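You operate a simulated robot arm through the tools that you are given. There is no shell and no other tool.

You are at the controls of a simulated robot arm. One attempt, no reset.

TASK
Rock jar 57 in the blue cradle till mixed and put it back.
Fine: slide the latch over the lid before you rock it; leave the latch open. Set down upright: what you pick out.

Only the result counts: the job must be done as asked and must still hold three seconds after the hand-in. Knocking over, shifting, dropping, spilling or breaking anything else fails it. A push-on lid holds only when it is set on centred and level and pressed home; a screw cap is set on level and turned clockwise until tight.

THE ROBOT
A 6-joint arm with a two-finger parallel gripper, fixed in place. Base frame: the origin is at the foot of the arm, x ahead of it, y to its left, z up; the work surface is at about z = 88. Readings come in cm, rad, newtons and seconds.
With the tool pointing down near the work surface it reaches from about 30 to 66 cm from the base axis. Its first joint turns from -2.007 to 2.007 rad. Payload 3.43 kg.
The tool frame sits at the grasp point between the pads (the TCP): z along the fingers, y along the line on which they close. The tips reach 3.4 cm beyond it. Largest opening 12.8 cm; finger width 2.4, thickness 1.2; the body of the gripper, 4.8 by 13 cm, starts 9.6 cm behind the TCP.
Orientation is that of the tool frame in the base frame, as a unit quaternion [w, x, y, z]. With the fingers straight down and closing along the base's y, the tool's x points along the base's -x, its y along +y and its z along -z.

THE INTERFACE
- The arm moves only by the tool step_arm. Its argument "plan" is text: rows parted by semicolons, each of 6 numbers parted by spaces: the shift along the tool's x, y, z in units of 20 mm (1.0 is 20 mm), then the turn, a rotation vector about the tool's x, y, z in units of 8 degrees (1.0 is 8 degrees). In form: tx ty tz rx ry rz; .... A call has 1 to 20 rows; each row shifts and turns the commanded pose from where the row before left it, along the tool's axes as they then stand. "grip" is the gripper command, from -1 (fully open) to 1 (shut), values between in proportion, set as the call begins (left out, the last holds). A call with a number of a shift or a turn outside -1 to 1 is refused whole. A row lasts 0.2 s, in which the tool goes at most 5 cm and 0.15 rad; a call with a longer step from one row to the next is refused whole, and so is a gripper value outside its range. Where a pose cannot be reached the arm comes as near as it can. A force on the tool above 40 N (or 10 N above the force at the start of the call, whichever is more), or a blocked arm, ends the call early, and 0.2 s more pass. The fingers move at their own pace (about 15.3 cm/s each) and stop on an object; they squeeze with about 41 N. The grip force told is the motor's: it shows also when the fingers shut on nothing. Time passes only in rows, and 0.2 s behind the last, so rows that do not move let the fingers close. It gives the time, the measured TCP pose, the force on the tool (base axes), the opening and the grip force at its end, in the units of the frame above (readings bear some noise), with the torque about the TCP (base axes, N m) and any sound that the robot's microphone picked up.
- Cameras (640 x 400 px; columns grow to the right, rows downward): "scene" is fixed at [4.3, -65.02, 159.32]; the picture's right is [0.99, -0.16, 0.00], its down [-0.07, -0.43, -0.90] and it looks along [0.14, 0.89, -0.43] (base axes); focal length 374 px, centre (320, 200). "wrist" rides on the gripper at [7.6, -1.1, -16] in the tool frame; the picture's right is [0.15, 0.99, 0.00], its down [-0.88, 0.13, -0.46] and it looks along [-0.45, 0.07, 0.89] (tool axes); focal length 234 px, centre (320, 200). There is no depth. A picture from a camera that has moved, and an enlarged one, comes with that camera's place and axes in the base frame and with its lens. The place of the scene camera against the robot may be out by one fixed shift of up to 1.8 cm in any direction.
- snapshot(camera): a new picture of that camera. No time passes.
- lift_body(by): slides the trunk up (or, below 0, down) by that many cm; the arm rides with it, the base frame stays. It gives what a move gives, with no picture.
- close_up(camera, box): a new picture of the part [left, top, right, bottom] of that camera's present view, enlarged. No time passes.
- job_done(): hands the job in; it is judged then, once.

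Places have to be worked out from the pictures, the camera data and where the tool is seen. Open the gripper and draw the arm clear of the work before you hand the job in, unless the task says otherwise.

The tools are called after "Request:" as a command line: name --argument value ..., lists and objects as JSON in quotes. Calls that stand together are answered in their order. step_arm: Moves the arm, as the interface text tells. Its arguments: {"type":"object","properties":{"plan":{"type":"string"},"grip":{"type":"number"}},"required":["plan"]} The other tools are called the same way: lift_body (by) slides the trunk up or down; snapshot (camera) takes a picture; close_up (camera, box) takes an enlarged picture of a part of a camera's view; job_done () hands the job in.

At the start:

```text
time_s: 0.0
eef_pos: [37.72, 23.35, 121.33]
ee_rot: [0.0, 0.0, 1.0, 0.0]
ft_force: [0.1, -1.0, -0.9]
torque: [0.01, 0.0, 0.02]
finger_gap: 12.82
gripper_force: 0.0
trunk travel left (down, up): [-85.0, 14.0]
```

scene: 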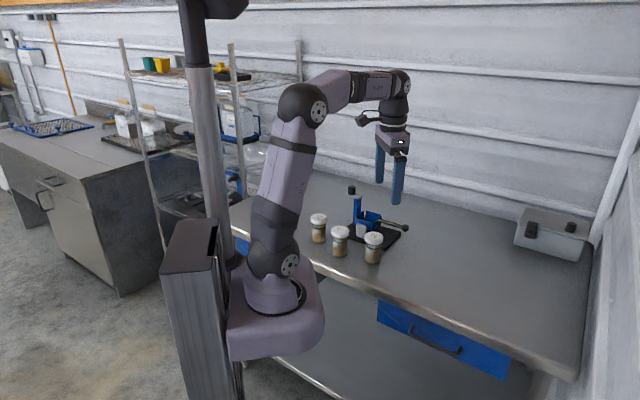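
wrist: 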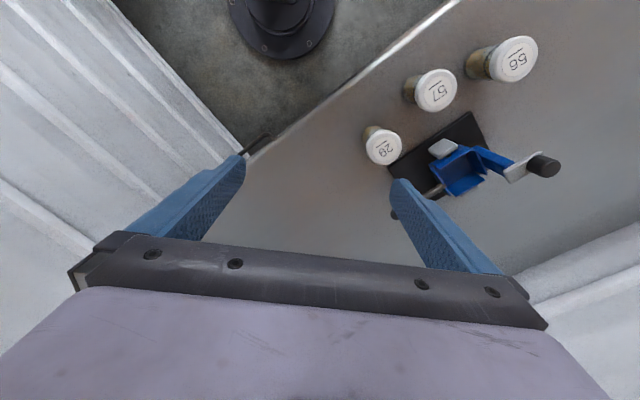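

The pictures show three lidded jars (29, 57, 56) in front of a blue cradle with a handle and a latch. I'll enlarge both views to read the labels and see how the cradle works.

Request:
close_up --camera "scene" --box '[290, 170, 430, 280]'

Request:
close_up --camera "wrist" --box '[340, 20, 580, 220]'

```text
3.64 times, centred on (360, 225) of scene
camera zoom: at [4.3, -65.02, 159.32], right [0.99, -0.16, 0.0], down [-0.07, -0.43, -0.9], along [0.14, 0.89, -0.43], focal length 1361 px, centre (174, 109)
```

zoom: 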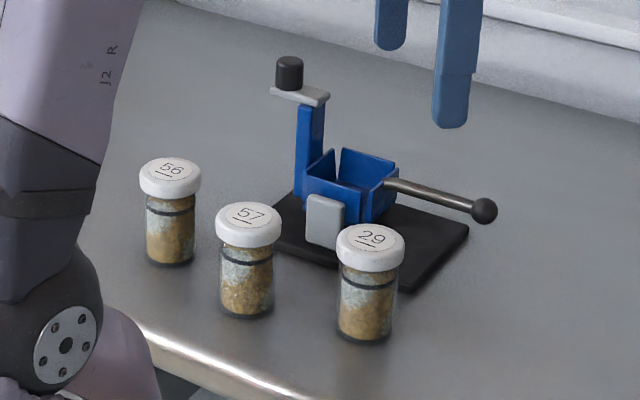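

```text
2.00 times, centred on (460, 120) of wrist
camera zoom: at [30.08, 22.19, 137.48], right [-0.15, 0.99, 0.0], down [0.88, 0.13, 0.46], along [0.45, 0.07, -0.89], focal length 468 px, centre (40, 360)
```

zoom: 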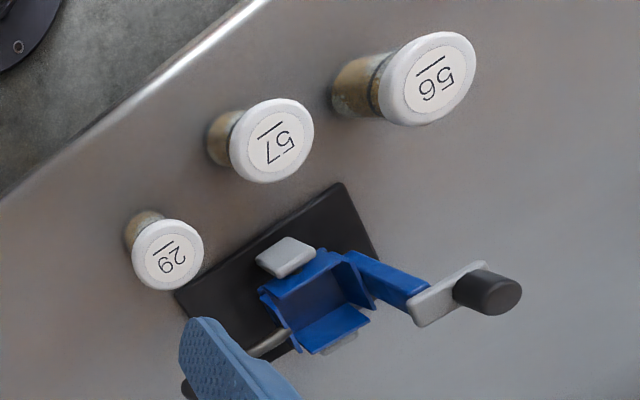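

Jar 57 is the middle one, near [29, 40.5] with its lid at z≈97, and the cradle is near [40, 51]. I'll move the wrist camera over the cradle, staying high, for a better look.

Request:
step_arm --plan "0.26 0.93 0 0 0 0; 0.26 0.93 0 0 0 0; 0.26 0.93 0 0 0 0; 0.26 0.93 0 0 0 0; 0.26 0.93 0 0 0 0; 0.26 0.93 0 0 0 0; 0.26 0.93 0 0 0 0; 0.26 0.93 0 0 0 0; 0.26 0.93 0 0 0 0; 0 0 0 0 0 0; 0 0 0 0 0 0" --grip -1

Request:
snapshot --camera "wrist"

Request:
snapshot --camera "scene"

```text
time_s: 2.4
eef_pos: [33.16, 40.01, 121.55]
ee_rot: [0.001, -0.001, 1.0, 0.0]
ft_force: [-1.0, -1.5, 0.5]
torque: [-0.05, 0.02, 0.01]
finger_gap: 12.81
gripper_force: 0.1
trunk travel left (down, up): [-85.0, 14.0]
```

```text
taken
camera wrist: at [25.46, 39.01, 137.56], right [-0.15, 0.99, 0.0], down [0.88, 0.13, 0.46], along [0.45, 0.07, -0.89], focal length 234 px, centre (320, 200)
```

wrist: 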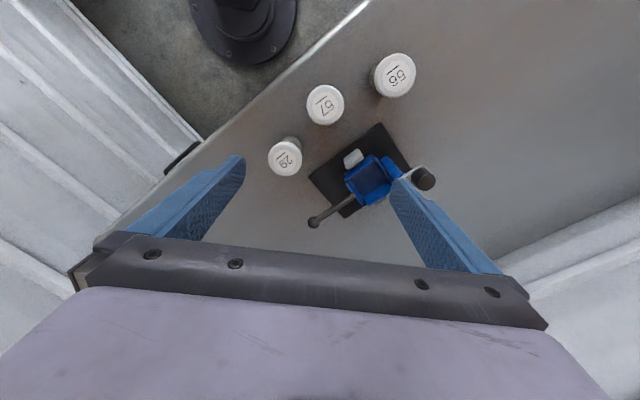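

```text
taken
```

scene: 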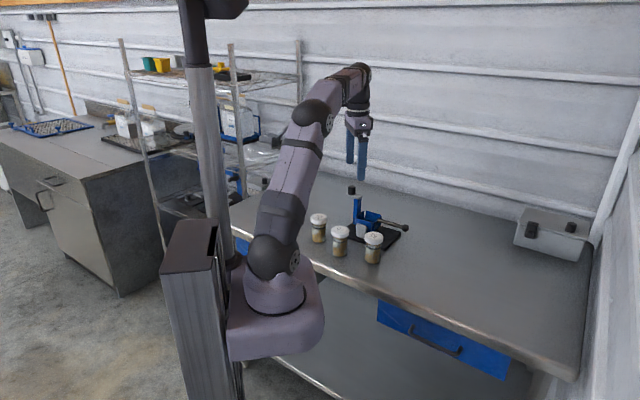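

Request:
close_up --camera "wrist" --box '[250, 40, 450, 240]'

```text
2.00 times, centred on (350, 140) of wrist
camera zoom: at [25.46, 39.01, 137.56], right [-0.15, 0.99, 0.0], down [0.88, 0.13, 0.46], along [0.45, 0.07, -0.89], focal length 468 px, centre (260, 320)
```

zoom: 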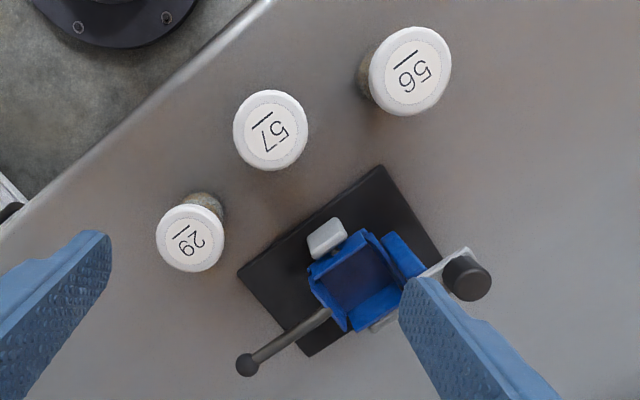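

The cradle pivots on two grey brackets. Its handle sticks out toward +x/−y, and the latch post stands on the opposite side. I'll back the camera toward the base so the fingers stop hiding the latch.

Request:
step_arm --plan "0.6 0.3 0 0 0 0; 0.6 0.3 0 0 0 0; 0.6 0.3 0 0 0 0; 0.6 0.3 0 0 0 0; 0.6 0.3 0 0 0 0; 0.6 0.3 0 0 0 0; 0.6 0.3 0 0 0 0; 0 0 0 0 0 0; 0 0 0 0 0 0"

Request:
snapshot --camera "wrist"

Request:
close_up --camera "wrist" --box '[260, 120, 420, 220]'

```text
time_s: 4.4
eef_pos: [24.6, 44.15, 121.43]
ee_rot: [0.0, 0.0, 1.0, -0.001]
ft_force: [-0.9, -0.4, 0.4]
torque: [0.0, -0.01, 0.0]
finger_gap: 12.78
gripper_force: 0.1
trunk travel left (down, up): [-85.0, 14.0]
```

```text
taken
camera wrist: at [17.0, 43.21, 137.61], right [-0.15, 0.99, 0.0], down [0.88, 0.13, 0.46], along [0.45, 0.07, -0.89], focal length 234 px, centre (320, 200)
```

wrist: 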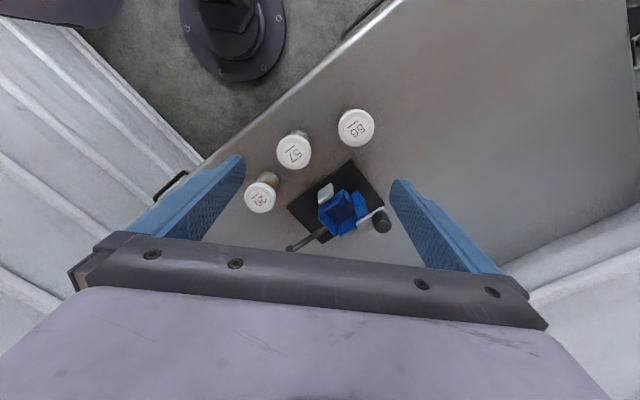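

```text
4.00 times, centred on (340, 170) of wrist
camera zoom: at [17.0, 43.21, 137.61], right [-0.15, 0.99, 0.0], down [0.88, 0.13, 0.46], along [0.45, 0.07, -0.89], focal length 937 px, centre (240, 320)
```

zoom: 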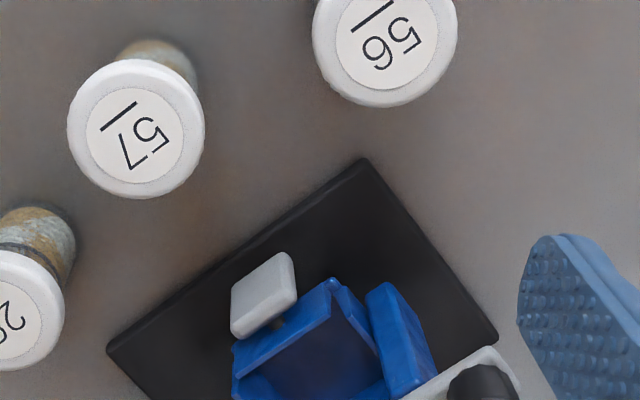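

Request:
close_up --camera "wrist" --box '[275, 150, 405, 260]'

```text
3.64 times, centred on (340, 205) of wrist
camera zoom: at [17.0, 43.21, 137.61], right [-0.15, 0.99, 0.0], down [0.88, 0.13, 0.46], along [0.45, 0.07, -0.89], focal length 852 px, centre (247, 182)
```

zoom: 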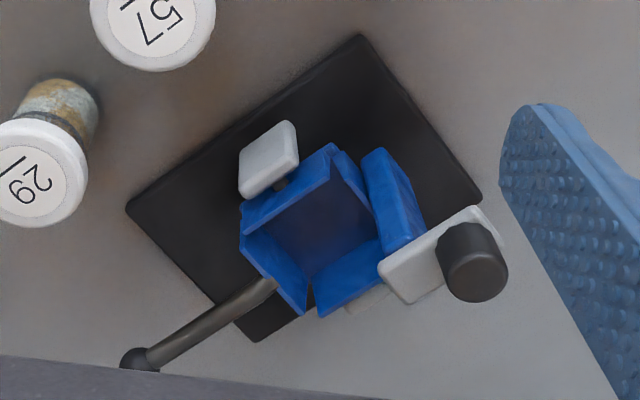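

The triangulated positions are:
- **Jar 57 lid:** [28.8, 40.4, 97.8]
- **Cradle centre:** about [41.5, 51]
- **Latch knob top:** about [36.3, 56.8, 105.6]
- **Handle ball:** about [52, 42]

I'll turn the tool so the fingers close along the cradle's pivot axis. Then I'll test the reach high above the cradle.

Request:
step_arm --plan "0 0 0 0 0 0.92; 0 0 0 0 0 0.92; 0 0 0 0 0 0.92; 0 0 0 0 0 0.92; 0 0 0 0 0 0.92; 0 0 0 0 0 0.9; -0.363 0.84 0 0 0 0; -0.363 0.84 0 0 0 0; -0.363 0.84 0 0 0 0; -0.363 0.84 0 0 0 0; -0.363 0.84 0 0 0 0; -0.363 0.84 0 0 0 0; -0.363 0.84 0 0 0 0; -0.363 0.84 0 0 0 0; -0.363 0.84 0 0 0 0; -0.363 0.84 0 0 0 0; 0 0 0 0 0 0; 0 0 0 0 0 0"

Request:
snapshot --camera "wrist"

Request:
snapshot --camera "scene"

```text
time_s: 8.2
eef_pos: [35.81, 45.21, 118.41]
ee_rot: [0.0, 0.375, 0.927, 0.0]
ft_force: [0.3, 0.1, 1.5]
torque: [0.01, 0.02, 0.03]
finger_gap: 12.81
gripper_force: 0.2
out of reach, approached as far as the arm can: row 10, 11, 12, 13, 14, 15, 16
trunk travel left (down, up): [-85.0, 14.0]
```

```text
taken
camera wrist: at [29.58, 49.76, 134.6], right [0.58, 0.81, 0.0], down [0.72, -0.52, 0.46], along [0.37, -0.27, -0.89], focal length 234 px, centre (320, 200)
```

wrist: 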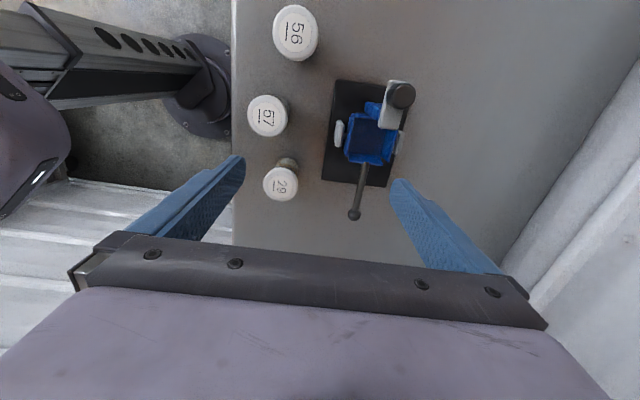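

```text
taken
```

scene: 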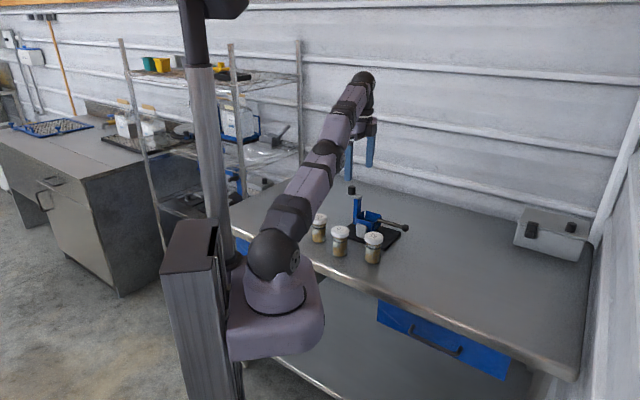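

At this height the arm is fully stretched at a radius of 57.7 cm, so I'll need to raise the trunk or work lower. First I'll enlarge this view to measure the cradle.

Request:
close_up --camera "wrist" --box '[300, 60, 460, 240]'

Request:
close_up --camera "wrist" --box '[320, 70, 430, 140]'

Request:
close_up --camera "wrist" --box '[310, 110, 420, 230]'

```text
2.22 times, centred on (380, 150) of wrist
camera zoom: at [29.58, 49.76, 134.6], right [0.58, 0.81, 0.0], down [0.72, -0.52, 0.46], along [0.37, -0.27, -0.89], focal length 520 px, centre (187, 311)
```

zoom: 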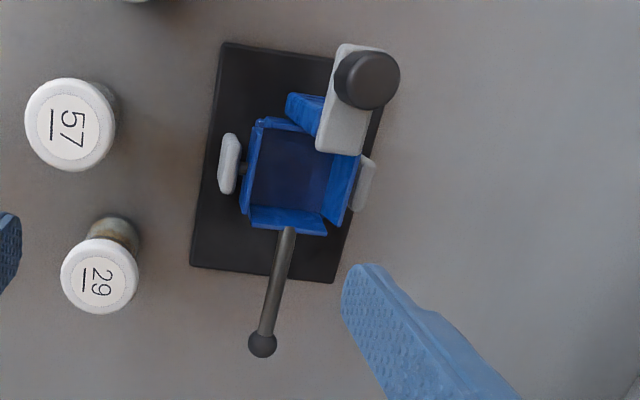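

```text
5.71 times, centred on (375, 105) of wrist
camera zoom: at [29.58, 49.76, 134.6], right [0.58, 0.81, 0.0], down [0.72, -0.52, 0.46], along [0.37, -0.27, -0.89], focal length 1338 px, centre (6, 743)
```

zoom: 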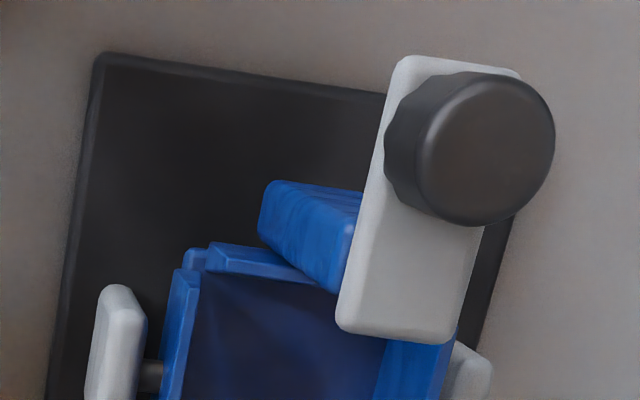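

```text
3.33 times, centred on (365, 170) of wrist
camera zoom: at [29.58, 49.76, 134.6], right [0.58, 0.81, 0.0], down [0.72, -0.52, 0.46], along [0.37, -0.27, -0.89], focal length 781 px, centre (170, 300)
```

zoom: 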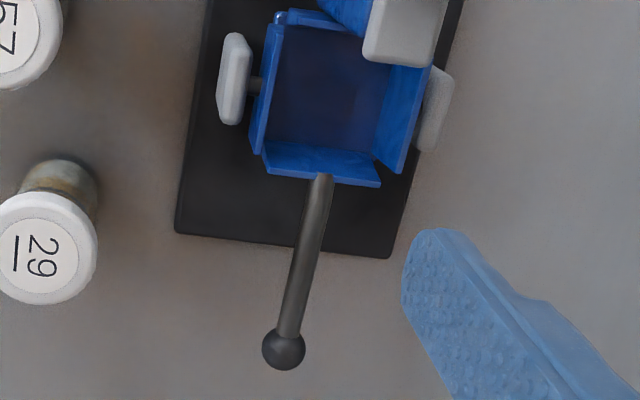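

The knob is at [36.45, 56.65, 105.6] and the ball at [52.6, 41.7, 94.8]. The cradle axis points along [0.734, −0.679], with its centre near [42, 51.5]. All three are about 67 cm out, so I'll raise the trunk to bring the shoulder level with the wrist and gain reach.

Request:
lift_body --by 13.5

```text
time_s: 9.8
eef_pos: [35.77, 45.38, 132.01]
ee_rot: [0.0, 0.375, 0.927, 0.0]
ft_force: [0.1, -0.8, 0.2]
torque: [-0.01, -0.01, 0.0]
finger_gap: 12.78
gripper_force: 0.1
trunk travel left (down, up): [-98.5, 0.5]
```

The trunk is up 13.5 cm. I'll come down 12 cm and move toward above the cradle to see how much reach that gives.

Request:
step_arm --plan "0 0 1 0 0 0; 0 0 1 0 0 0; 0 0 1 0 0 0; 0 0 1 0 0 0; 0 0 1 0 0 0; 0 0 1 0 0 0; 0 0 0 0 0 0; 0 0 0 0 0 0"

```text
time_s: 11.6
eef_pos: [35.87, 45.29, 132.17]
ee_rot: [0.0, 0.374, 0.927, 0.0]
ft_force: [0.8, -0.8, -0.3]
torque: [-0.02, 0.0, -0.01]
finger_gap: 12.79
gripper_force: 0.0
out of reach, approached as far as the arm can: row 1, 2, 3, 4, 5, 6
trunk travel left (down, up): [-98.5, 0.5]
```

It's still out of reach, so the command seems to have stayed at the far pose. I'll bring the command back inward along the tool's y and see where the arm picks it up.

Request:
step_arm --plan "0 -0.5 0 0 0 0; 0 -0.5 0 0 0 0; 0 0 0 0 0 0"

```text
time_s: 12.4
eef_pos: [35.28, 45.29, 132.06]
ee_rot: [0.0, 0.374, 0.927, 0.0]
ft_force: [0.1, 1.0, 0.5]
torque: [0.02, -0.01, 0.0]
finger_gap: 12.81
gripper_force: 0.1
out of reach, approached as far as the arm can: row 1, 2
trunk travel left (down, up): [-98.5, 0.5]
```

Request:
step_arm --plan "0 -1 0 0 0 0; 0 -1 0 0 0 0; 0 -1 0 0 0 0; 0 0 0 0 0 0"

```text
time_s: 13.4
eef_pos: [34.42, 45.82, 132.21]
ee_rot: [0.0, 0.374, 0.927, 0.0]
ft_force: [1.3, 0.0, 0.3]
torque: [0.02, -0.01, -0.05]
finger_gap: 12.83
gripper_force: 0.0
out of reach, approached as far as the arm can: row 1, 2, 3
trunk travel left (down, up): [-98.5, 0.5]
```

Request:
step_arm --plan "0.7 -0.9 0 0 0 0; 0.7 -0.9 0 0 0 0; 0.7 -0.9 0 0 0 0; 0 0 0 0 0 0"

```text
time_s: 14.4
eef_pos: [29.65, 48.4, 132.02]
ee_rot: [0.0, 0.375, 0.927, 0.0]
ft_force: [-1.5, 0.2, -0.6]
torque: [0.02, 0.0, -0.02]
finger_gap: 12.8
gripper_force: 0.1
out of reach, approached as far as the arm can: row 1, 2, 3
trunk travel left (down, up): [-98.5, 0.5]
```

The arm follows the command's azimuth but keeps its radius and height. I'll take a scene picture to see the arm's posture.

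Request:
snapshot --camera "scene"

Request:
snapshot --camera "wrist"

```text
taken
```

scene: 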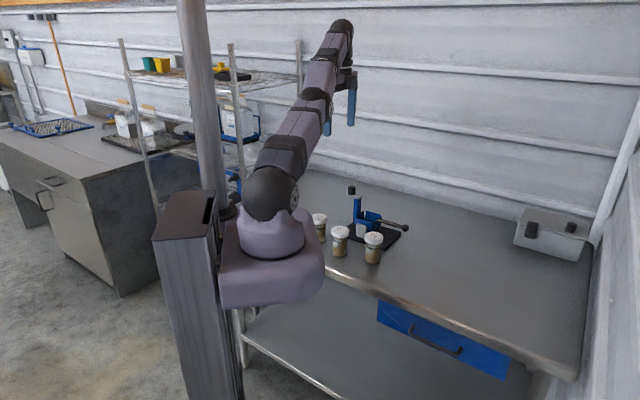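

```text
taken
camera wrist: at [23.44, 52.94, 148.25], right [0.58, 0.81, 0.0], down [0.72, -0.52, 0.46], along [0.37, -0.27, -0.89], focal length 234 px, centre (320, 200)
```

wrist: 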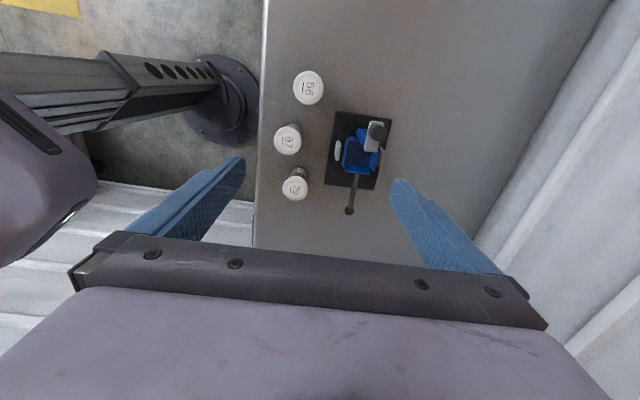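

Request:
step_arm --plan "0 -0.9 0 0 0 0; 0 -0.9 0 0 0 0; 0 -0.9 0 0 0 0; 0 -0.9 0 0 0 0; 0 0 0 0 0 0"

```text
time_s: 15.6
eef_pos: [27.61, 49.39, 132.21]
ee_rot: [0.0, 0.375, 0.927, 0.0]
ft_force: [-0.1, -0.4, 0.3]
torque: [-0.01, 0.03, 0.03]
finger_gap: 12.79
gripper_force: 0.1
out of reach, approached as far as the arm can: row 1, 2, 3, 4
trunk travel left (down, up): [-98.5, 0.5]
```

Fitting those azimuth changes puts the command at about radius 39, so it's well inside the reach, yet the arm stays straight. It looks stuck at the straight-elbow singularity. I'll try raising the command to see if the arm responds.

Request:
step_arm --plan "0 0 -1 0 0 0; 0 0 -1 0 0 0; 0 0 -1 0 0 0; 0 0 0 0 0 0"

```text
time_s: 16.6
eef_pos: [26.95, 47.98, 135.54]
ee_rot: [-0.001, 0.375, 0.927, 0.0]
ft_force: [0.1, 0.2, -0.4]
torque: [0.01, 0.02, 0.0]
finger_gap: 12.8
gripper_force: 0.2
out of reach, approached as far as the arm can: row 1, 2, 3
trunk travel left (down, up): [-98.5, 0.5]
```

Raising the command does move the arm. I'll keep raising it until the rows report as reachable again.

Request:
step_arm --plan "0 0 -1 0 0 0; 0 0 -1 0 0 0; 0 0 -1 0 0 0; 0 0 -1 0 0 0; 0 0 -1 0 0 0; 0 0 0 0 0 0"

```text
time_s: 18.0
eef_pos: [24.92, 43.45, 142.19]
ee_rot: [0.0, 0.374, 0.927, 0.001]
ft_force: [1.1, 0.4, 0.2]
torque: [-0.03, 0.01, 0.01]
finger_gap: 12.79
gripper_force: 0.1
out of reach, approached as far as the arm can: row 1, 2, 3, 4, 5
trunk travel left (down, up): [-98.5, 0.5]
```

The arm slides along the edge of its reach and won't bend its elbow. Now that it's higher, I'll test whether it comes back inward and down from here.

Request:
step_arm --plan "0 0 0.5 0 0 0; 0 0 0.5 0 0 0; 0 0 0 0 0 0"

```text
time_s: 18.8
eef_pos: [24.86, 43.31, 140.23]
ee_rot: [0.0, 0.374, 0.927, 0.0]
ft_force: [0.3, -0.9, -0.9]
torque: [-0.02, 0.01, 0.0]
finger_gap: 12.8
gripper_force: 0.0
trunk travel left (down, up): [-98.5, 0.5]
```

It's moving freely again with the elbow bent. I'll keep descending with the elbow bent and check each step.

Request:
step_arm --plan "0 -0.5 1 0 0 0; 0 -0.5 1 0 0 0; 0 -0.5 1 0 0 0; 0 -0.5 1 0 0 0; 0 0 1 0 0 0; 0 0 1 0 0 0; 0 0 1 0 0 0; 0 0 0 0 0 0"

```text
time_s: 20.6
eef_pos: [22.18, 40.68, 126.37]
ee_rot: [0.0, 0.375, 0.927, 0.0]
ft_force: [-0.5, 0.7, 0.2]
torque: [0.03, 0.0, 0.0]
finger_gap: 12.82
gripper_force: 0.1
trunk travel left (down, up): [-98.5, 0.5]
```

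The arm responds normally again at [22.2, 40.7, 126.4]. To reach the cradle without stretching straight, I'll turn the closing line about 20° off the pivot axis and tilt the fingers 24° outward, keeping the pads vertical. Then I'll hover over jar 57.

Request:
step_arm --plan "0 0 0 0 0 0.8; 0 0 0 0 0 0.8; 0 0 0 0 0 0.8; 0 0 0 0 1 0; 0 0 0 0 1 0; 0 0 0 0 1 0; 0 0 0 0 0 0; 0 0 0 0 0 0"

```text
time_s: 22.4
eef_pos: [22.04, 40.49, 126.38]
ee_rot: [-0.178, 0.512, 0.833, 0.109]
ft_force: [0.4, -0.1, -0.6]
torque: [0.01, 0.01, 0.0]
finger_gap: 12.79
gripper_force: 0.0
trunk travel left (down, up): [-98.5, 0.5]
```

The orientation came out as planned: tool z is about [−0.185, 0.364, −0.912] and tool y about [0.892, 0.452, 0]. Now I'll move to hover over jar 57 and check its position up close.

Request:
step_arm --plan "-0.67 0.413 0.825 0 0 0; -0.67 0.413 0.825 0 0 0; -0.67 0.413 0.825 0 0 0; -0.67 0.413 0.825 0 0 0; -0.67 0.413 0.825 0 0 0; -0.67 0.413 0.825 0 0 0; -0.67 0.413 0.825 0 0 0; 0 0 0 0 0 0; 0 0 0 0 0 0"

Request:
snapshot --camera "wrist"

Request:
snapshot --camera "scene"

```text
time_s: 24.4
eef_pos: [29.12, 39.67, 112.11]
ee_rot: [-0.177, 0.513, 0.833, 0.109]
ft_force: [-0.8, 0.2, 0.0]
torque: [-0.01, 0.0, 0.0]
finger_gap: 12.8
gripper_force: 0.1
trunk travel left (down, up): [-98.5, 0.5]
```

```text
taken
camera wrist: at [27.93, 39.57, 129.86], right [0.82, 0.57, 0.06], down [0.56, -0.82, 0.06], along [0.08, -0.01, -1.0], focal length 234 px, centre (320, 200)
```

wrist: 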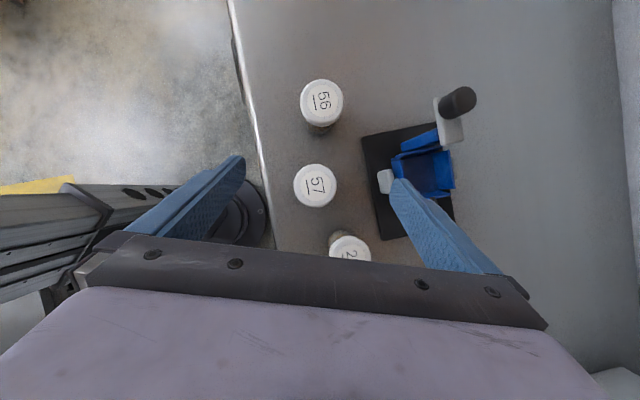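

```text
taken
```

scene: 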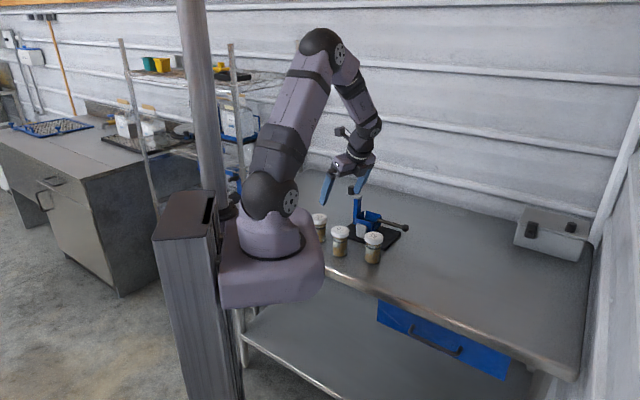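

The camera now looks almost straight down, which suits measuring. I'll enlarge jar 57 and the cradle.

Request:
close_up --camera "wrist" --box '[270, 130, 370, 230]'

Request:
close_up --camera "wrist" --box '[350, 70, 510, 250]'

```text
4.00 times, centred on (320, 180) of wrist
camera zoom: at [27.93, 39.57, 129.86], right [0.82, 0.57, 0.06], down [0.56, -0.82, 0.06], along [0.08, -0.01, -1.0], focal length 937 px, centre (320, 280)
```

zoom: 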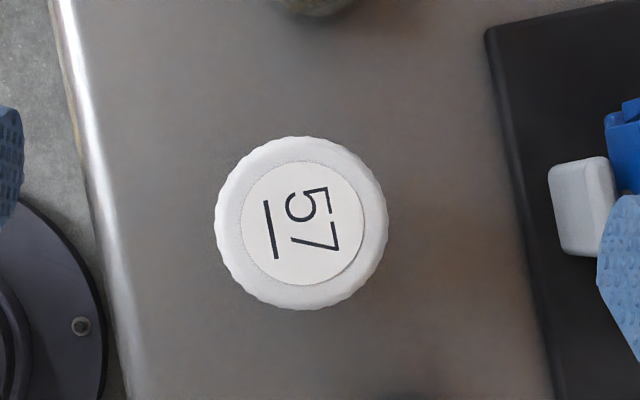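

```text
2.22 times, centred on (430, 160) of wrist
camera zoom: at [27.93, 39.57, 129.86], right [0.82, 0.57, 0.06], down [0.56, -0.82, 0.06], along [0.08, -0.01, -1.0], focal length 520 px, centre (76, 289)
```

zoom: 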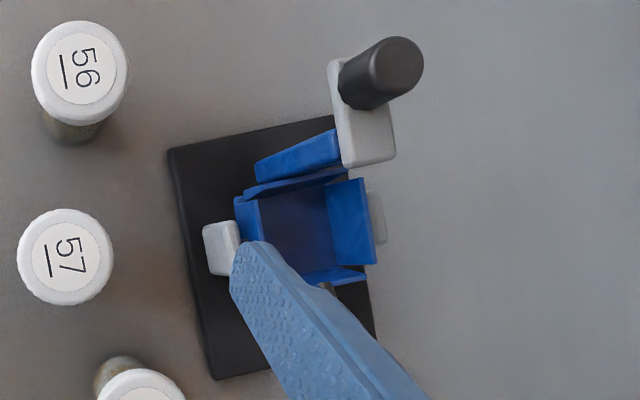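

Jar 57's lid is centred at [29.0, 40.43] with a ribbed, roughly 5.9 cm rim. I'll go straight down around the lid with the fingers open.

Request:
step_arm --plan "-0.3435 0.015 0.79 0 0 0; -0.3435 0.015 0.79 0 0 0; -0.3435 0.015 0.79 0 0 0; -0.3435 0.015 0.79 0 0 0; -0.3435 0.015 0.79 0 0 0; -0.3435 0.015 0.79 0 0 0; -0.3435 0.015 0.79 0 0 0; -0.3435 0.015 0.79 0 0 0; 0 0 0 0 0 0"

Request:
snapshot --camera "wrist"

Request:
close_up --camera "scene" --box '[270, 150, 430, 280]'

```text
time_s: 26.4
eef_pos: [29.24, 39.83, 98.23]
ee_rot: [-0.177, 0.513, 0.833, 0.109]
ft_force: [0.1, -0.7, -0.6]
torque: [0.0, 0.01, -0.04]
finger_gap: 12.79
gripper_force: 0.1
trunk travel left (down, up): [-98.5, 0.5]
```

```text
taken
camera wrist: at [28.17, 39.79, 116.01], right [0.82, 0.57, 0.06], down [0.56, -0.82, 0.06], along [0.08, -0.01, -1.0], focal length 234 px, centre (320, 200)
```

wrist: 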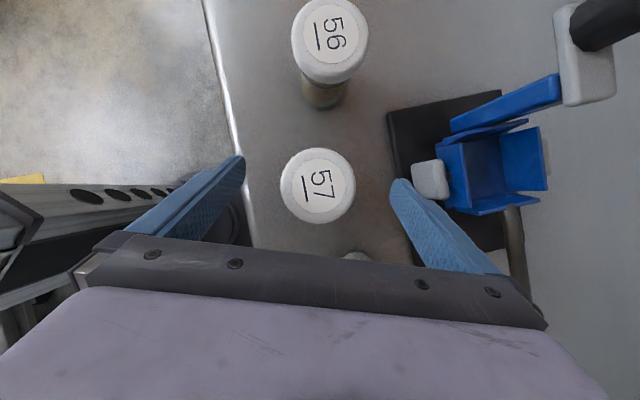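

```text
3.08 times, centred on (350, 215) of scene
camera zoom: at [4.3, -65.02, 159.32], right [0.99, -0.16, 0.0], down [-0.07, -0.43, -0.9], along [0.14, 0.89, -0.43], focal length 1152 px, centre (228, 154)
```

zoom: 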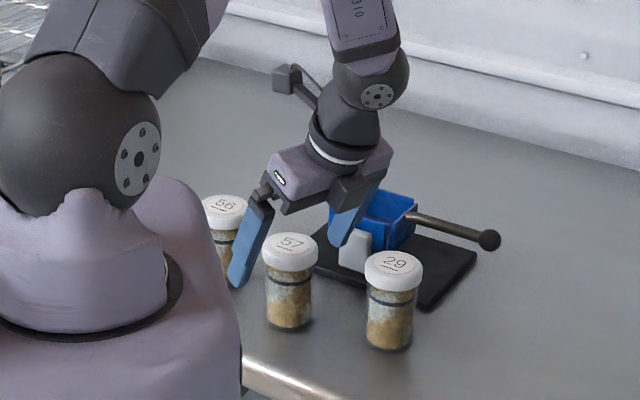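

The lid sits between the fingers, so I'll close the gripper on it.

Request:
step_arm --plan "0 0 0 0 0 0; 0 0 0 0 0 0; 0 0 0 0 0 0; 0 0 0 0 0 0" --grip 1

Request:
snapshot --camera "wrist"

Request:
close_up --camera "scene" --box '[290, 190, 400, 270]'

```text
time_s: 27.4
eef_pos: [29.47, 39.79, 98.1]
ee_rot: [-0.177, 0.512, 0.833, 0.109]
ft_force: [-0.7, 1.1, 0.1]
torque: [0.05, 0.07, -0.01]
finger_gap: 5.73
gripper_force: 40.9
trunk travel left (down, up): [-98.5, 0.5]
```

```text
taken
camera wrist: at [28.17, 39.8, 116.03], right [0.82, 0.57, 0.06], down [0.56, -0.82, 0.06], along [0.08, -0.01, -1.0], focal length 234 px, centre (320, 200)
```

wrist: 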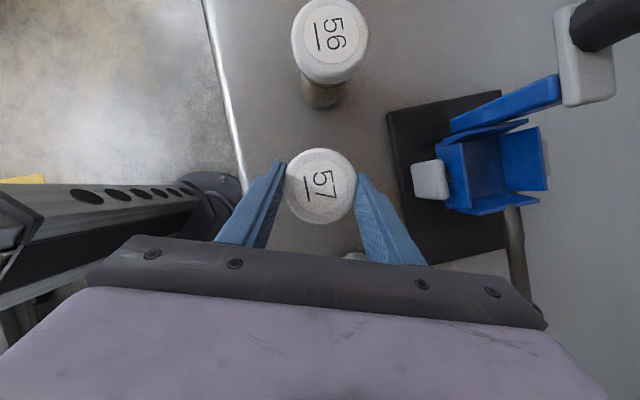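

```text
5.00 times, centred on (345, 230) of scene
camera zoom: at [4.3, -65.02, 159.32], right [0.99, -0.16, 0.0], down [-0.07, -0.43, -0.9], along [0.14, 0.89, -0.43], focal length 1871 px, centre (195, 50)
```

zoom: 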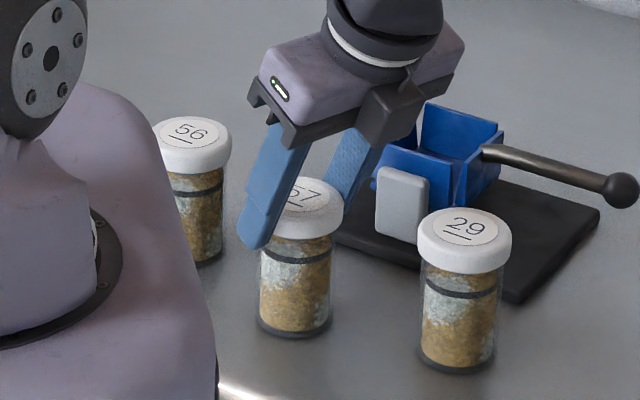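

The grip shows 40.9 N with a 5.73 cm gap, so the lid is held. I'll lift 2 cm and check that the whole jar comes up with it.

Request:
step_arm --plan "0.1 0 -0.228 0 0 0; 0.1 0 -0.228 0 0 0; 0.1 0 -0.228 0 0 0; 0.1067 0 -0.2295 0 0 0; 0 0 0 0 0 0"

Request:
close_up --camera "scene" --box '[290, 190, 400, 270]'

```text
time_s: 28.6
eef_pos: [29.44, 39.91, 100.06]
ee_rot: [-0.177, 0.513, 0.833, 0.11]
ft_force: [0.7, -0.7, -2.1]
torque: [0.01, -0.04, -0.02]
finger_gap: 5.74
gripper_force: 40.9
trunk travel left (down, up): [-98.5, 0.5]
```

```text
5.00 times, centred on (345, 230) of scene
camera zoom: at [4.3, -65.02, 159.32], right [0.99, -0.16, 0.0], down [-0.07, -0.43, -0.9], along [0.14, 0.89, -0.43], focal length 1871 px, centre (195, 50)
```

zoom: 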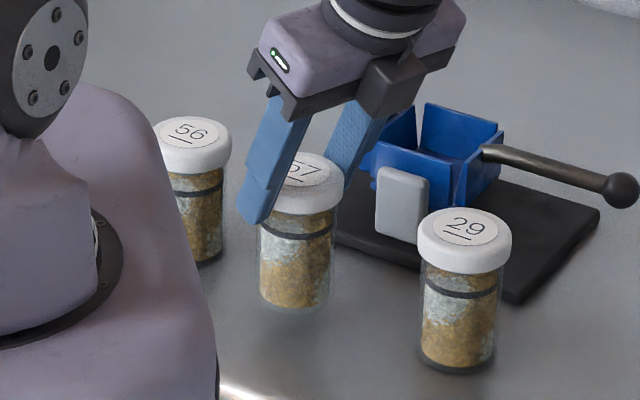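

The whole jar comes up and its lid stays level and on. I'll enlarge the cradle in this near-vertical view to refine its centre before carrying the jar over.

Request:
close_up --camera "wrist" --box '[380, 70, 560, 290]'

```text
1.82 times, centred on (470, 180) of wrist
camera zoom: at [28.15, 39.85, 117.9], right [0.82, 0.57, 0.06], down [0.56, -0.82, 0.06], along [0.08, -0.01, -1.0], focal length 426 px, centre (47, 236)
```

zoom: 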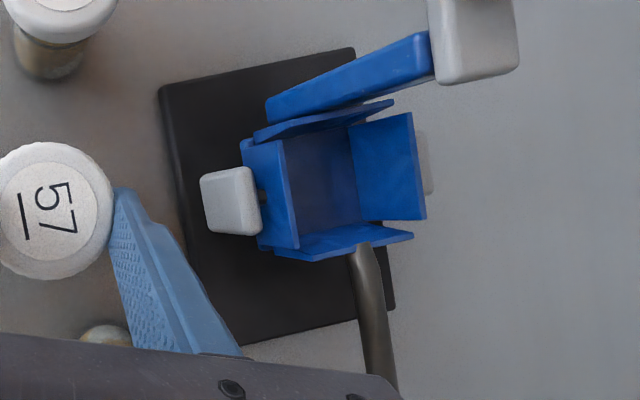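

The cradle's mouth is centred near [42.0, 51.5] at a rim height of about 95.5. I'll lift the jar to clear it, then carry it over, stopping about 4 cm above the rim.

Request:
step_arm --plan "0.332 0 -0.746 0 0 0; 0.332 0 -0.746 0 0 0; 0.332 0 -0.746 0 0 0; 0.332 0 -0.746 0 0 0; 0.332 0 -0.746 0 0 0; 0.332 0 -0.746 0 0 0; 0.1569 0.7533 0.0698 0 0 0; 0.1569 0.7533 0.0698 0 0 0; 0.1569 0.7533 0.0698 0 0 0; 0.1569 0.7533 0.0698 0 0 0; 0.1569 0.7533 0.0698 0 0 0; 0.1569 0.7533 0.0698 0 0 0; 0.1569 0.7533 0.0698 0 0 0; 0.1569 0.7533 0.0698 0 0 0; 0.1569 0.7533 0.0698 0 0 0; 0.1569 0.7533 0.0698 0 0 0; 0.1569 0.7533 0.0698 0 0 0; 0 0 0 0 0 0; 0 0 0 0 0 0"

Request:
snapshot --camera "wrist"

Request:
close_up --camera "scene" --box '[290, 150, 430, 270]'

```text
time_s: 32.6
eef_pos: [42.44, 50.8, 109.89]
ee_rot: [-0.177, 0.512, 0.833, 0.108]
ft_force: [0.2, 0.7, -2.2]
torque: [-0.02, 0.0, -0.01]
finger_gap: 5.74
gripper_force: 41.2
trunk travel left (down, up): [-98.5, 0.5]
```

```text
taken
camera wrist: at [41.23, 50.82, 127.73], right [0.82, 0.57, 0.06], down [0.56, -0.82, 0.06], along [0.08, -0.02, -1.0], focal length 234 px, centre (320, 200)
```

wrist: 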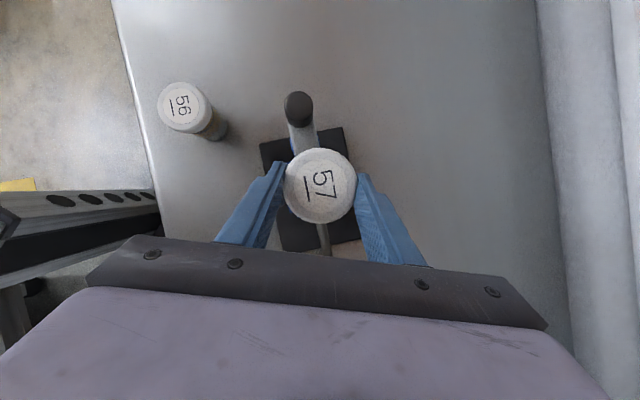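

```text
3.33 times, centred on (360, 210) of scene
camera zoom: at [4.3, -65.02, 159.32], right [0.99, -0.16, 0.0], down [-0.07, -0.43, -0.9], along [0.14, 0.89, -0.43], focal length 1247 px, centre (187, 167)
```

zoom: 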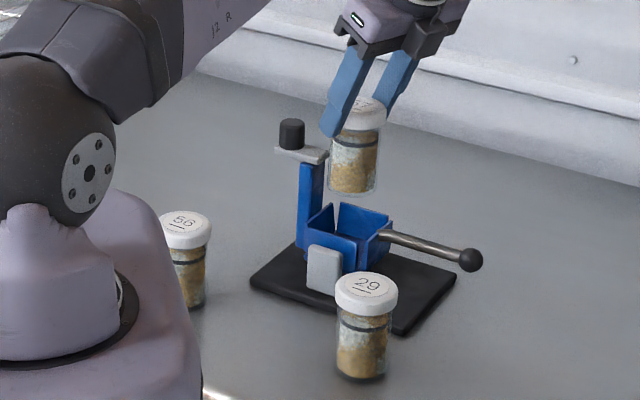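

The jar is above the cradle mouth and was carried well within reach. I'll zoom in to check its alignment with the post, latch and walls below.

Request:
close_up --camera "wrist" --box '[250, 80, 390, 270]'

Request:
close_up --camera "scene" --box '[335, 160, 405, 240]'

```text
2.11 times, centred on (320, 175) of wrist
camera zoom: at [41.23, 50.82, 127.73], right [0.82, 0.57, 0.06], down [0.56, -0.82, 0.06], along [0.08, -0.02, -1.0], focal length 493 px, centre (320, 253)
```

zoom: 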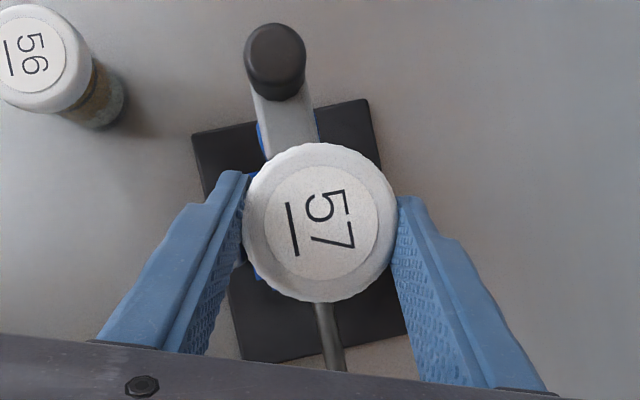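

```text
5.00 times, centred on (370, 200) of scene
camera zoom: at [4.3, -65.02, 159.32], right [0.99, -0.16, 0.0], down [-0.07, -0.43, -0.9], along [0.14, 0.89, -0.43], focal length 1871 px, centre (70, 200)
```

zoom: 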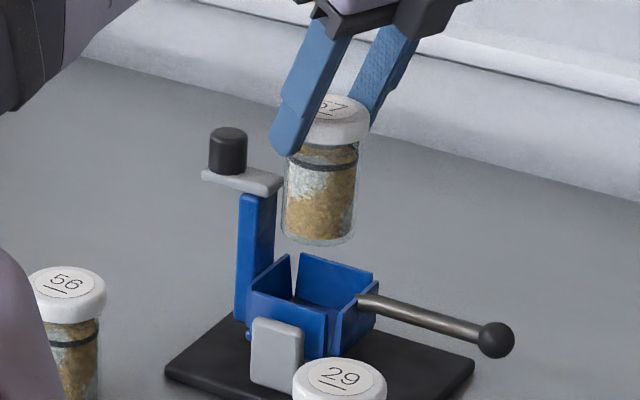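

The jar axis lines up with the mouth at about [42.1, 51.4], and the lid should clear the latch plate by about 0.6 cm. I'll lower it 6 cm into the flared walls.

Request:
step_arm --plan "-0.122 0 0.2741 0 0 0; -0.122 0 0.2741 0 0 0; -0.122 0 0.2741 0 0 0; -0.122 0 0.2741 0 0 0; -0.122 0 0.2741 0 0 0; -0.122 0 0.2741 0 0 0; -0.122 0 0.2741 0 0 0; -0.122 0 0.2741 0 0 0; -0.122 0 0.2741 0 0 0; -0.122 0 0.2741 0 0 0; 0 0 0 0 0 0"

Request:
close_up --camera "wrist" --box '[250, 80, 390, 270]'

Request:
close_up --camera "scene" --box '[335, 160, 405, 240]'

```text
time_s: 35.0
eef_pos: [42.5, 50.8, 104.0]
ee_rot: [-0.178, 0.512, 0.833, 0.108]
ft_force: [-0.9, 0.8, -2.0]
torque: [-0.03, -0.02, -0.03]
finger_gap: 5.75
gripper_force: 41.4
trunk travel left (down, up): [-98.5, 0.5]
```

```text
2.11 times, centred on (320, 175) of wrist
camera zoom: at [41.25, 50.74, 121.78], right [0.82, 0.57, 0.06], down [0.56, -0.82, 0.06], along [0.08, -0.01, -1.0], focal length 493 px, centre (320, 253)
```

zoom: 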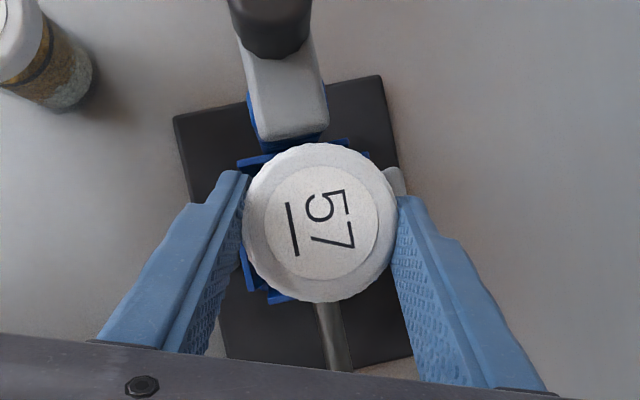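

```text
5.00 times, centred on (370, 200) of scene
camera zoom: at [4.3, -65.02, 159.32], right [0.99, -0.16, 0.0], down [-0.07, -0.43, -0.9], along [0.14, 0.89, -0.43], focal length 1871 px, centre (70, 200)
```

zoom: 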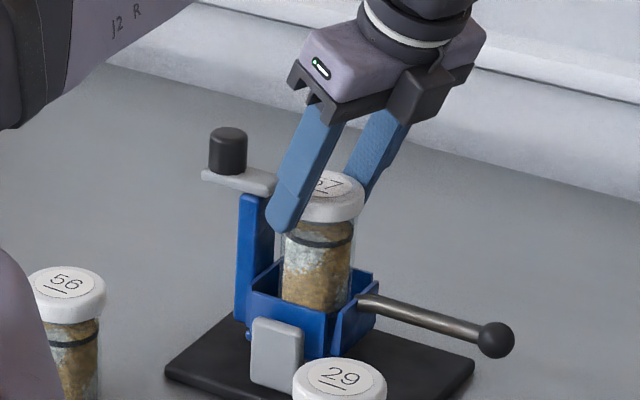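

The jar bottom is now inside the walls at z≈93.9 with no contact force, and the lid clears the latch plate by about 0.5 cm. I'll keep lowering in small steps until it lands.

Request:
step_arm --plan "-0.061 0 0.137 0 0 0; -0.061 0 0.137 0 0 0; -0.061 0 0.137 0 0 0; -0.061 0 0.137 0 0 0; 0 0 0 0 0 0"

```text
time_s: 36.2
eef_pos: [42.27, 50.74, 102.67]
ee_rot: [-0.177, 0.513, 0.833, 0.109]
ft_force: [-1.2, 0.4, -1.6]
torque: [-0.02, -0.01, 0.02]
finger_gap: 5.74
gripper_force: 41.2
trunk travel left (down, up): [-98.5, 0.5]
```

Request:
step_arm --plan "-0.051 0 0.114 0 0 0; -0.051 0 0.114 0 0 0; 0 0 0 0 0 0"

Request:
close_up --camera "scene" --box '[335, 160, 405, 240]'

Request:
close_up --camera "wrist" --box '[250, 80, 390, 270]'

```text
time_s: 37.0
eef_pos: [42.46, 50.65, 102.36]
ee_rot: [-0.177, 0.513, 0.833, 0.109]
ft_force: [0.8, 0.6, -2.1]
torque: [0.02, -0.01, 0.01]
finger_gap: 5.74
gripper_force: 40.6
trunk travel left (down, up): [-98.5, 0.5]
```

```text
5.00 times, centred on (370, 200) of scene
camera zoom: at [4.3, -65.02, 159.32], right [0.99, -0.16, 0.0], down [-0.07, -0.43, -0.9], along [0.14, 0.89, -0.43], focal length 1871 px, centre (70, 200)
```

zoom: 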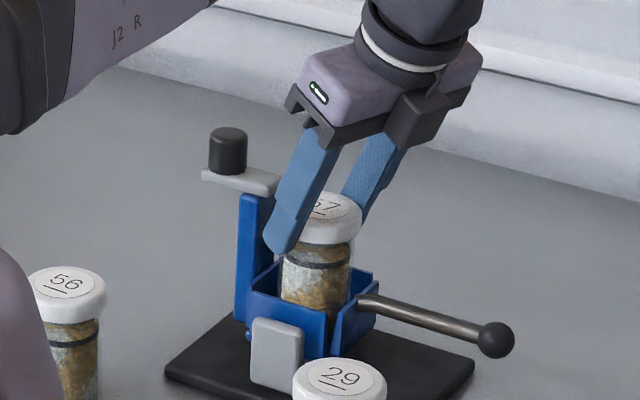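

```text
2.11 times, centred on (320, 175) of wrist
camera zoom: at [41.17, 50.73, 120.09], right [0.82, 0.57, 0.06], down [0.56, -0.82, 0.06], along [0.08, -0.01, -1.0], focal length 493 px, centre (320, 253)
```

zoom: 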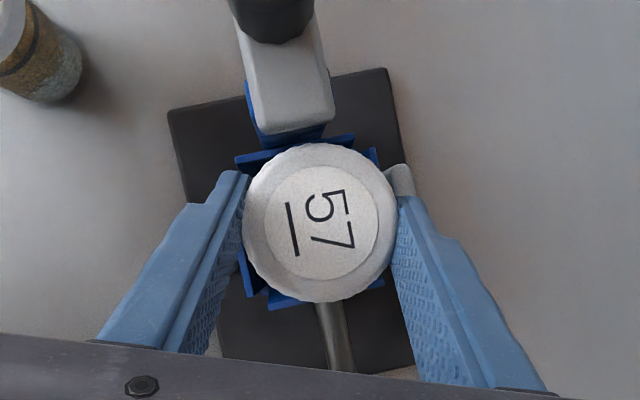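

Still no contact, with the bottom at z≈92.2. I'll continue in finer steps.

Request:
step_arm --plan "-0.051 0 0.114 0 0 0; -0.051 0 0.114 0 0 0; 0 0 0 0 0 0"

```text
time_s: 37.8
eef_pos: [42.36, 50.79, 102.16]
ee_rot: [-0.177, 0.512, 0.833, 0.113]
ft_force: [-0.3, -3.1, 15.7]
torque: [0.21, 0.01, 0.01]
finger_gap: 5.73
gripper_force: 41.0
trunk travel left (down, up): [-98.5, 0.5]
```

Contact shows 15.7 N upward at TCP z≈102.1, with the bottom at about 91.9. I'll look at both views to see whether the jar is seated on the floor.

Request:
close_up --camera "scene" --box '[335, 160, 405, 240]'

Request:
close_up --camera "wrist" --box '[250, 80, 390, 270]'

```text
5.00 times, centred on (370, 200) of scene
camera zoom: at [4.3, -65.02, 159.32], right [0.99, -0.16, 0.0], down [-0.07, -0.43, -0.9], along [0.14, 0.89, -0.43], focal length 1871 px, centre (70, 200)
```

zoom: 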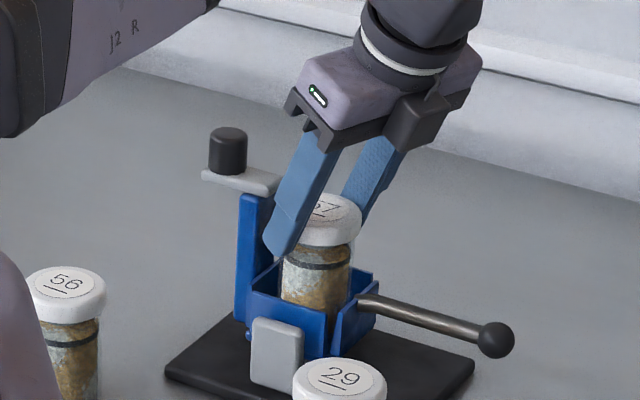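

```text
2.11 times, centred on (320, 175) of wrist
camera zoom: at [41.09, 50.59, 119.96], right [0.82, 0.56, 0.07], down [0.56, -0.83, 0.06], along [0.09, -0.01, -1.0], focal length 493 px, centre (320, 253)
```

zoom: 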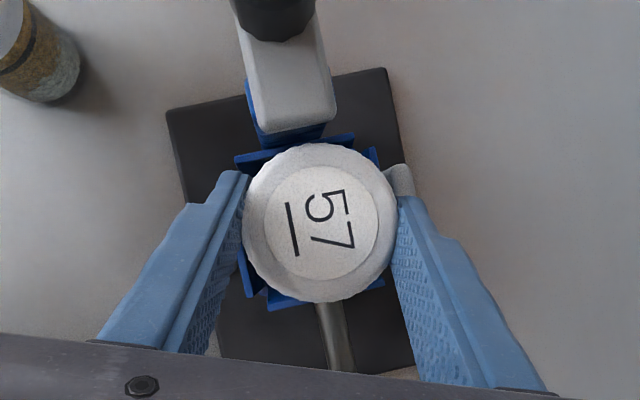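

The lid centre [42.01, 51.31] matches the rim centre [41.99, 51.29], so the jar is centred and sitting on the cradle floor. I'll ease off the preload, then open to about 8.5 cm to release it.

Request:
step_arm --plan "0.0407 0 -0.0914 0 0 0; 0 0 0 0 0 0"

Request:
step_arm --plan "0 0 0 0 0 0; 0 0 0 0 0 0; 0 0 0 0 0 0" --grip -0.35

Request:
close_up --camera "wrist" --box '[250, 80, 390, 270]'

Request:
close_up --camera "scene" --box '[335, 160, 405, 240]'

```text
time_s: 38.4
eef_pos: [42.32, 50.84, 102.09]
ee_rot: [-0.178, 0.512, 0.833, 0.11]
ft_force: [-0.3, -0.6, 15.7]
torque: [0.44, -0.15, -0.04]
finger_gap: 5.74
gripper_force: 40.8
trunk travel left (down, up): [-98.5, 0.5]
```

```text
time_s: 39.2
eef_pos: [42.43, 50.89, 101.83]
ee_rot: [-0.177, 0.513, 0.833, 0.109]
ft_force: [-0.7, 0.7, -0.5]
torque: [-0.03, 0.0, 0.02]
finger_gap: 8.62
gripper_force: 0.1
trunk travel left (down, up): [-98.5, 0.5]
```

```text
2.11 times, centred on (320, 175) of wrist
camera zoom: at [41.21, 50.76, 119.72], right [0.82, 0.57, 0.06], down [0.56, -0.82, 0.06], along [0.08, -0.01, -1.0], focal length 493 px, centre (320, 253)
```

zoom: 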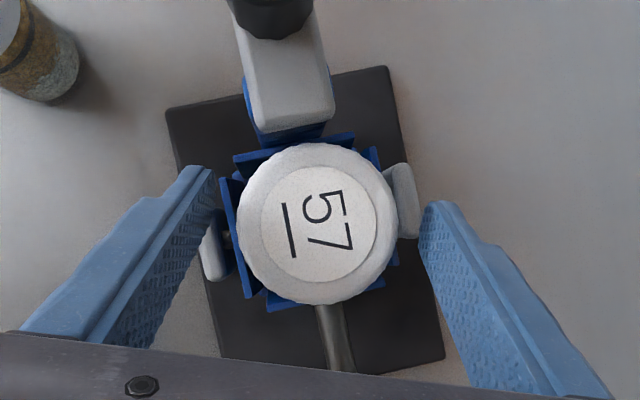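

```text
5.00 times, centred on (370, 200) of scene
camera zoom: at [4.3, -65.02, 159.32], right [0.99, -0.16, 0.0], down [-0.07, -0.43, -0.9], along [0.14, 0.89, -0.43], focal length 1871 px, centre (70, 200)
```

zoom: 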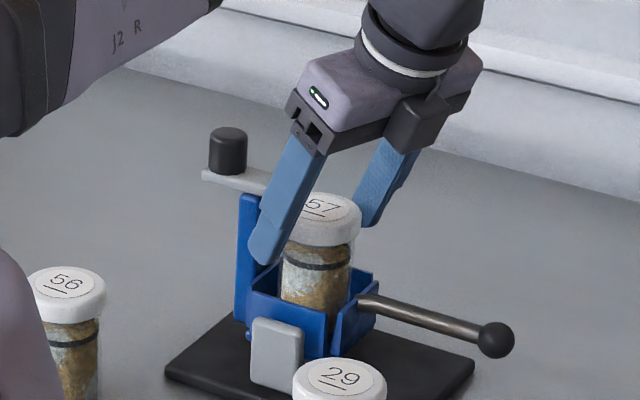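

The jar stands upright in the cradle. I'll rise straight up and move over the latch knob at [36.45, 56.65], still above its top.

Request:
step_arm --plan "0.339 0 -0.761 0 0 0; 0.339 0 -0.761 0 0 0; 0.339 0 -0.761 0 0 0; 0.339 0 -0.761 0 0 0; 0.339 0 -0.761 0 0 0; 0.339 0 -0.761 0 0 0; 0.616 -0.267 0.274 0 0 0; 0.616 -0.267 0.274 0 0 0; 0.616 -0.267 0.274 0 0 0; 0.616 -0.267 0.274 0 0 0; 0.616 -0.267 0.274 0 0 0; 0 0 0 0 0 0; 0 0 0 0 0 0"

Request:
snapshot --camera "wrist"

Request:
close_up --camera "scene" --box '[325, 140, 425, 260]'

```text
time_s: 42.0
eef_pos: [36.91, 55.38, 112.04]
ee_rot: [-0.177, 0.512, 0.833, 0.109]
ft_force: [-0.9, -0.4, 0.2]
torque: [0.02, -0.02, 0.01]
finger_gap: 8.62
gripper_force: 0.1
trunk travel left (down, up): [-98.5, 0.5]
```

```text
taken
camera wrist: at [35.7, 55.49, 129.85], right [0.82, 0.57, 0.06], down [0.56, -0.82, 0.06], along [0.08, -0.01, -1.0], focal length 234 px, centre (320, 200)
```

wrist: 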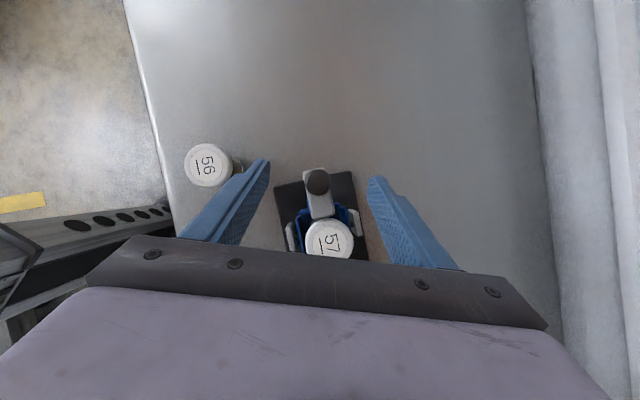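

```text
3.33 times, centred on (375, 200) of scene
camera zoom: at [4.3, -65.02, 159.32], right [0.99, -0.16, 0.0], down [-0.07, -0.43, -0.9], along [0.14, 0.89, -0.43], focal length 1247 px, centre (137, 200)
```

zoom: 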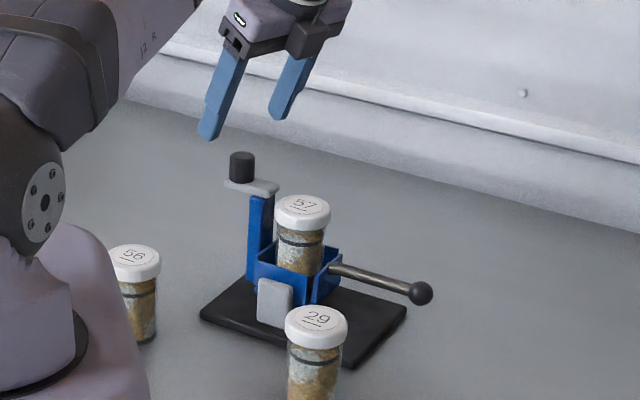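

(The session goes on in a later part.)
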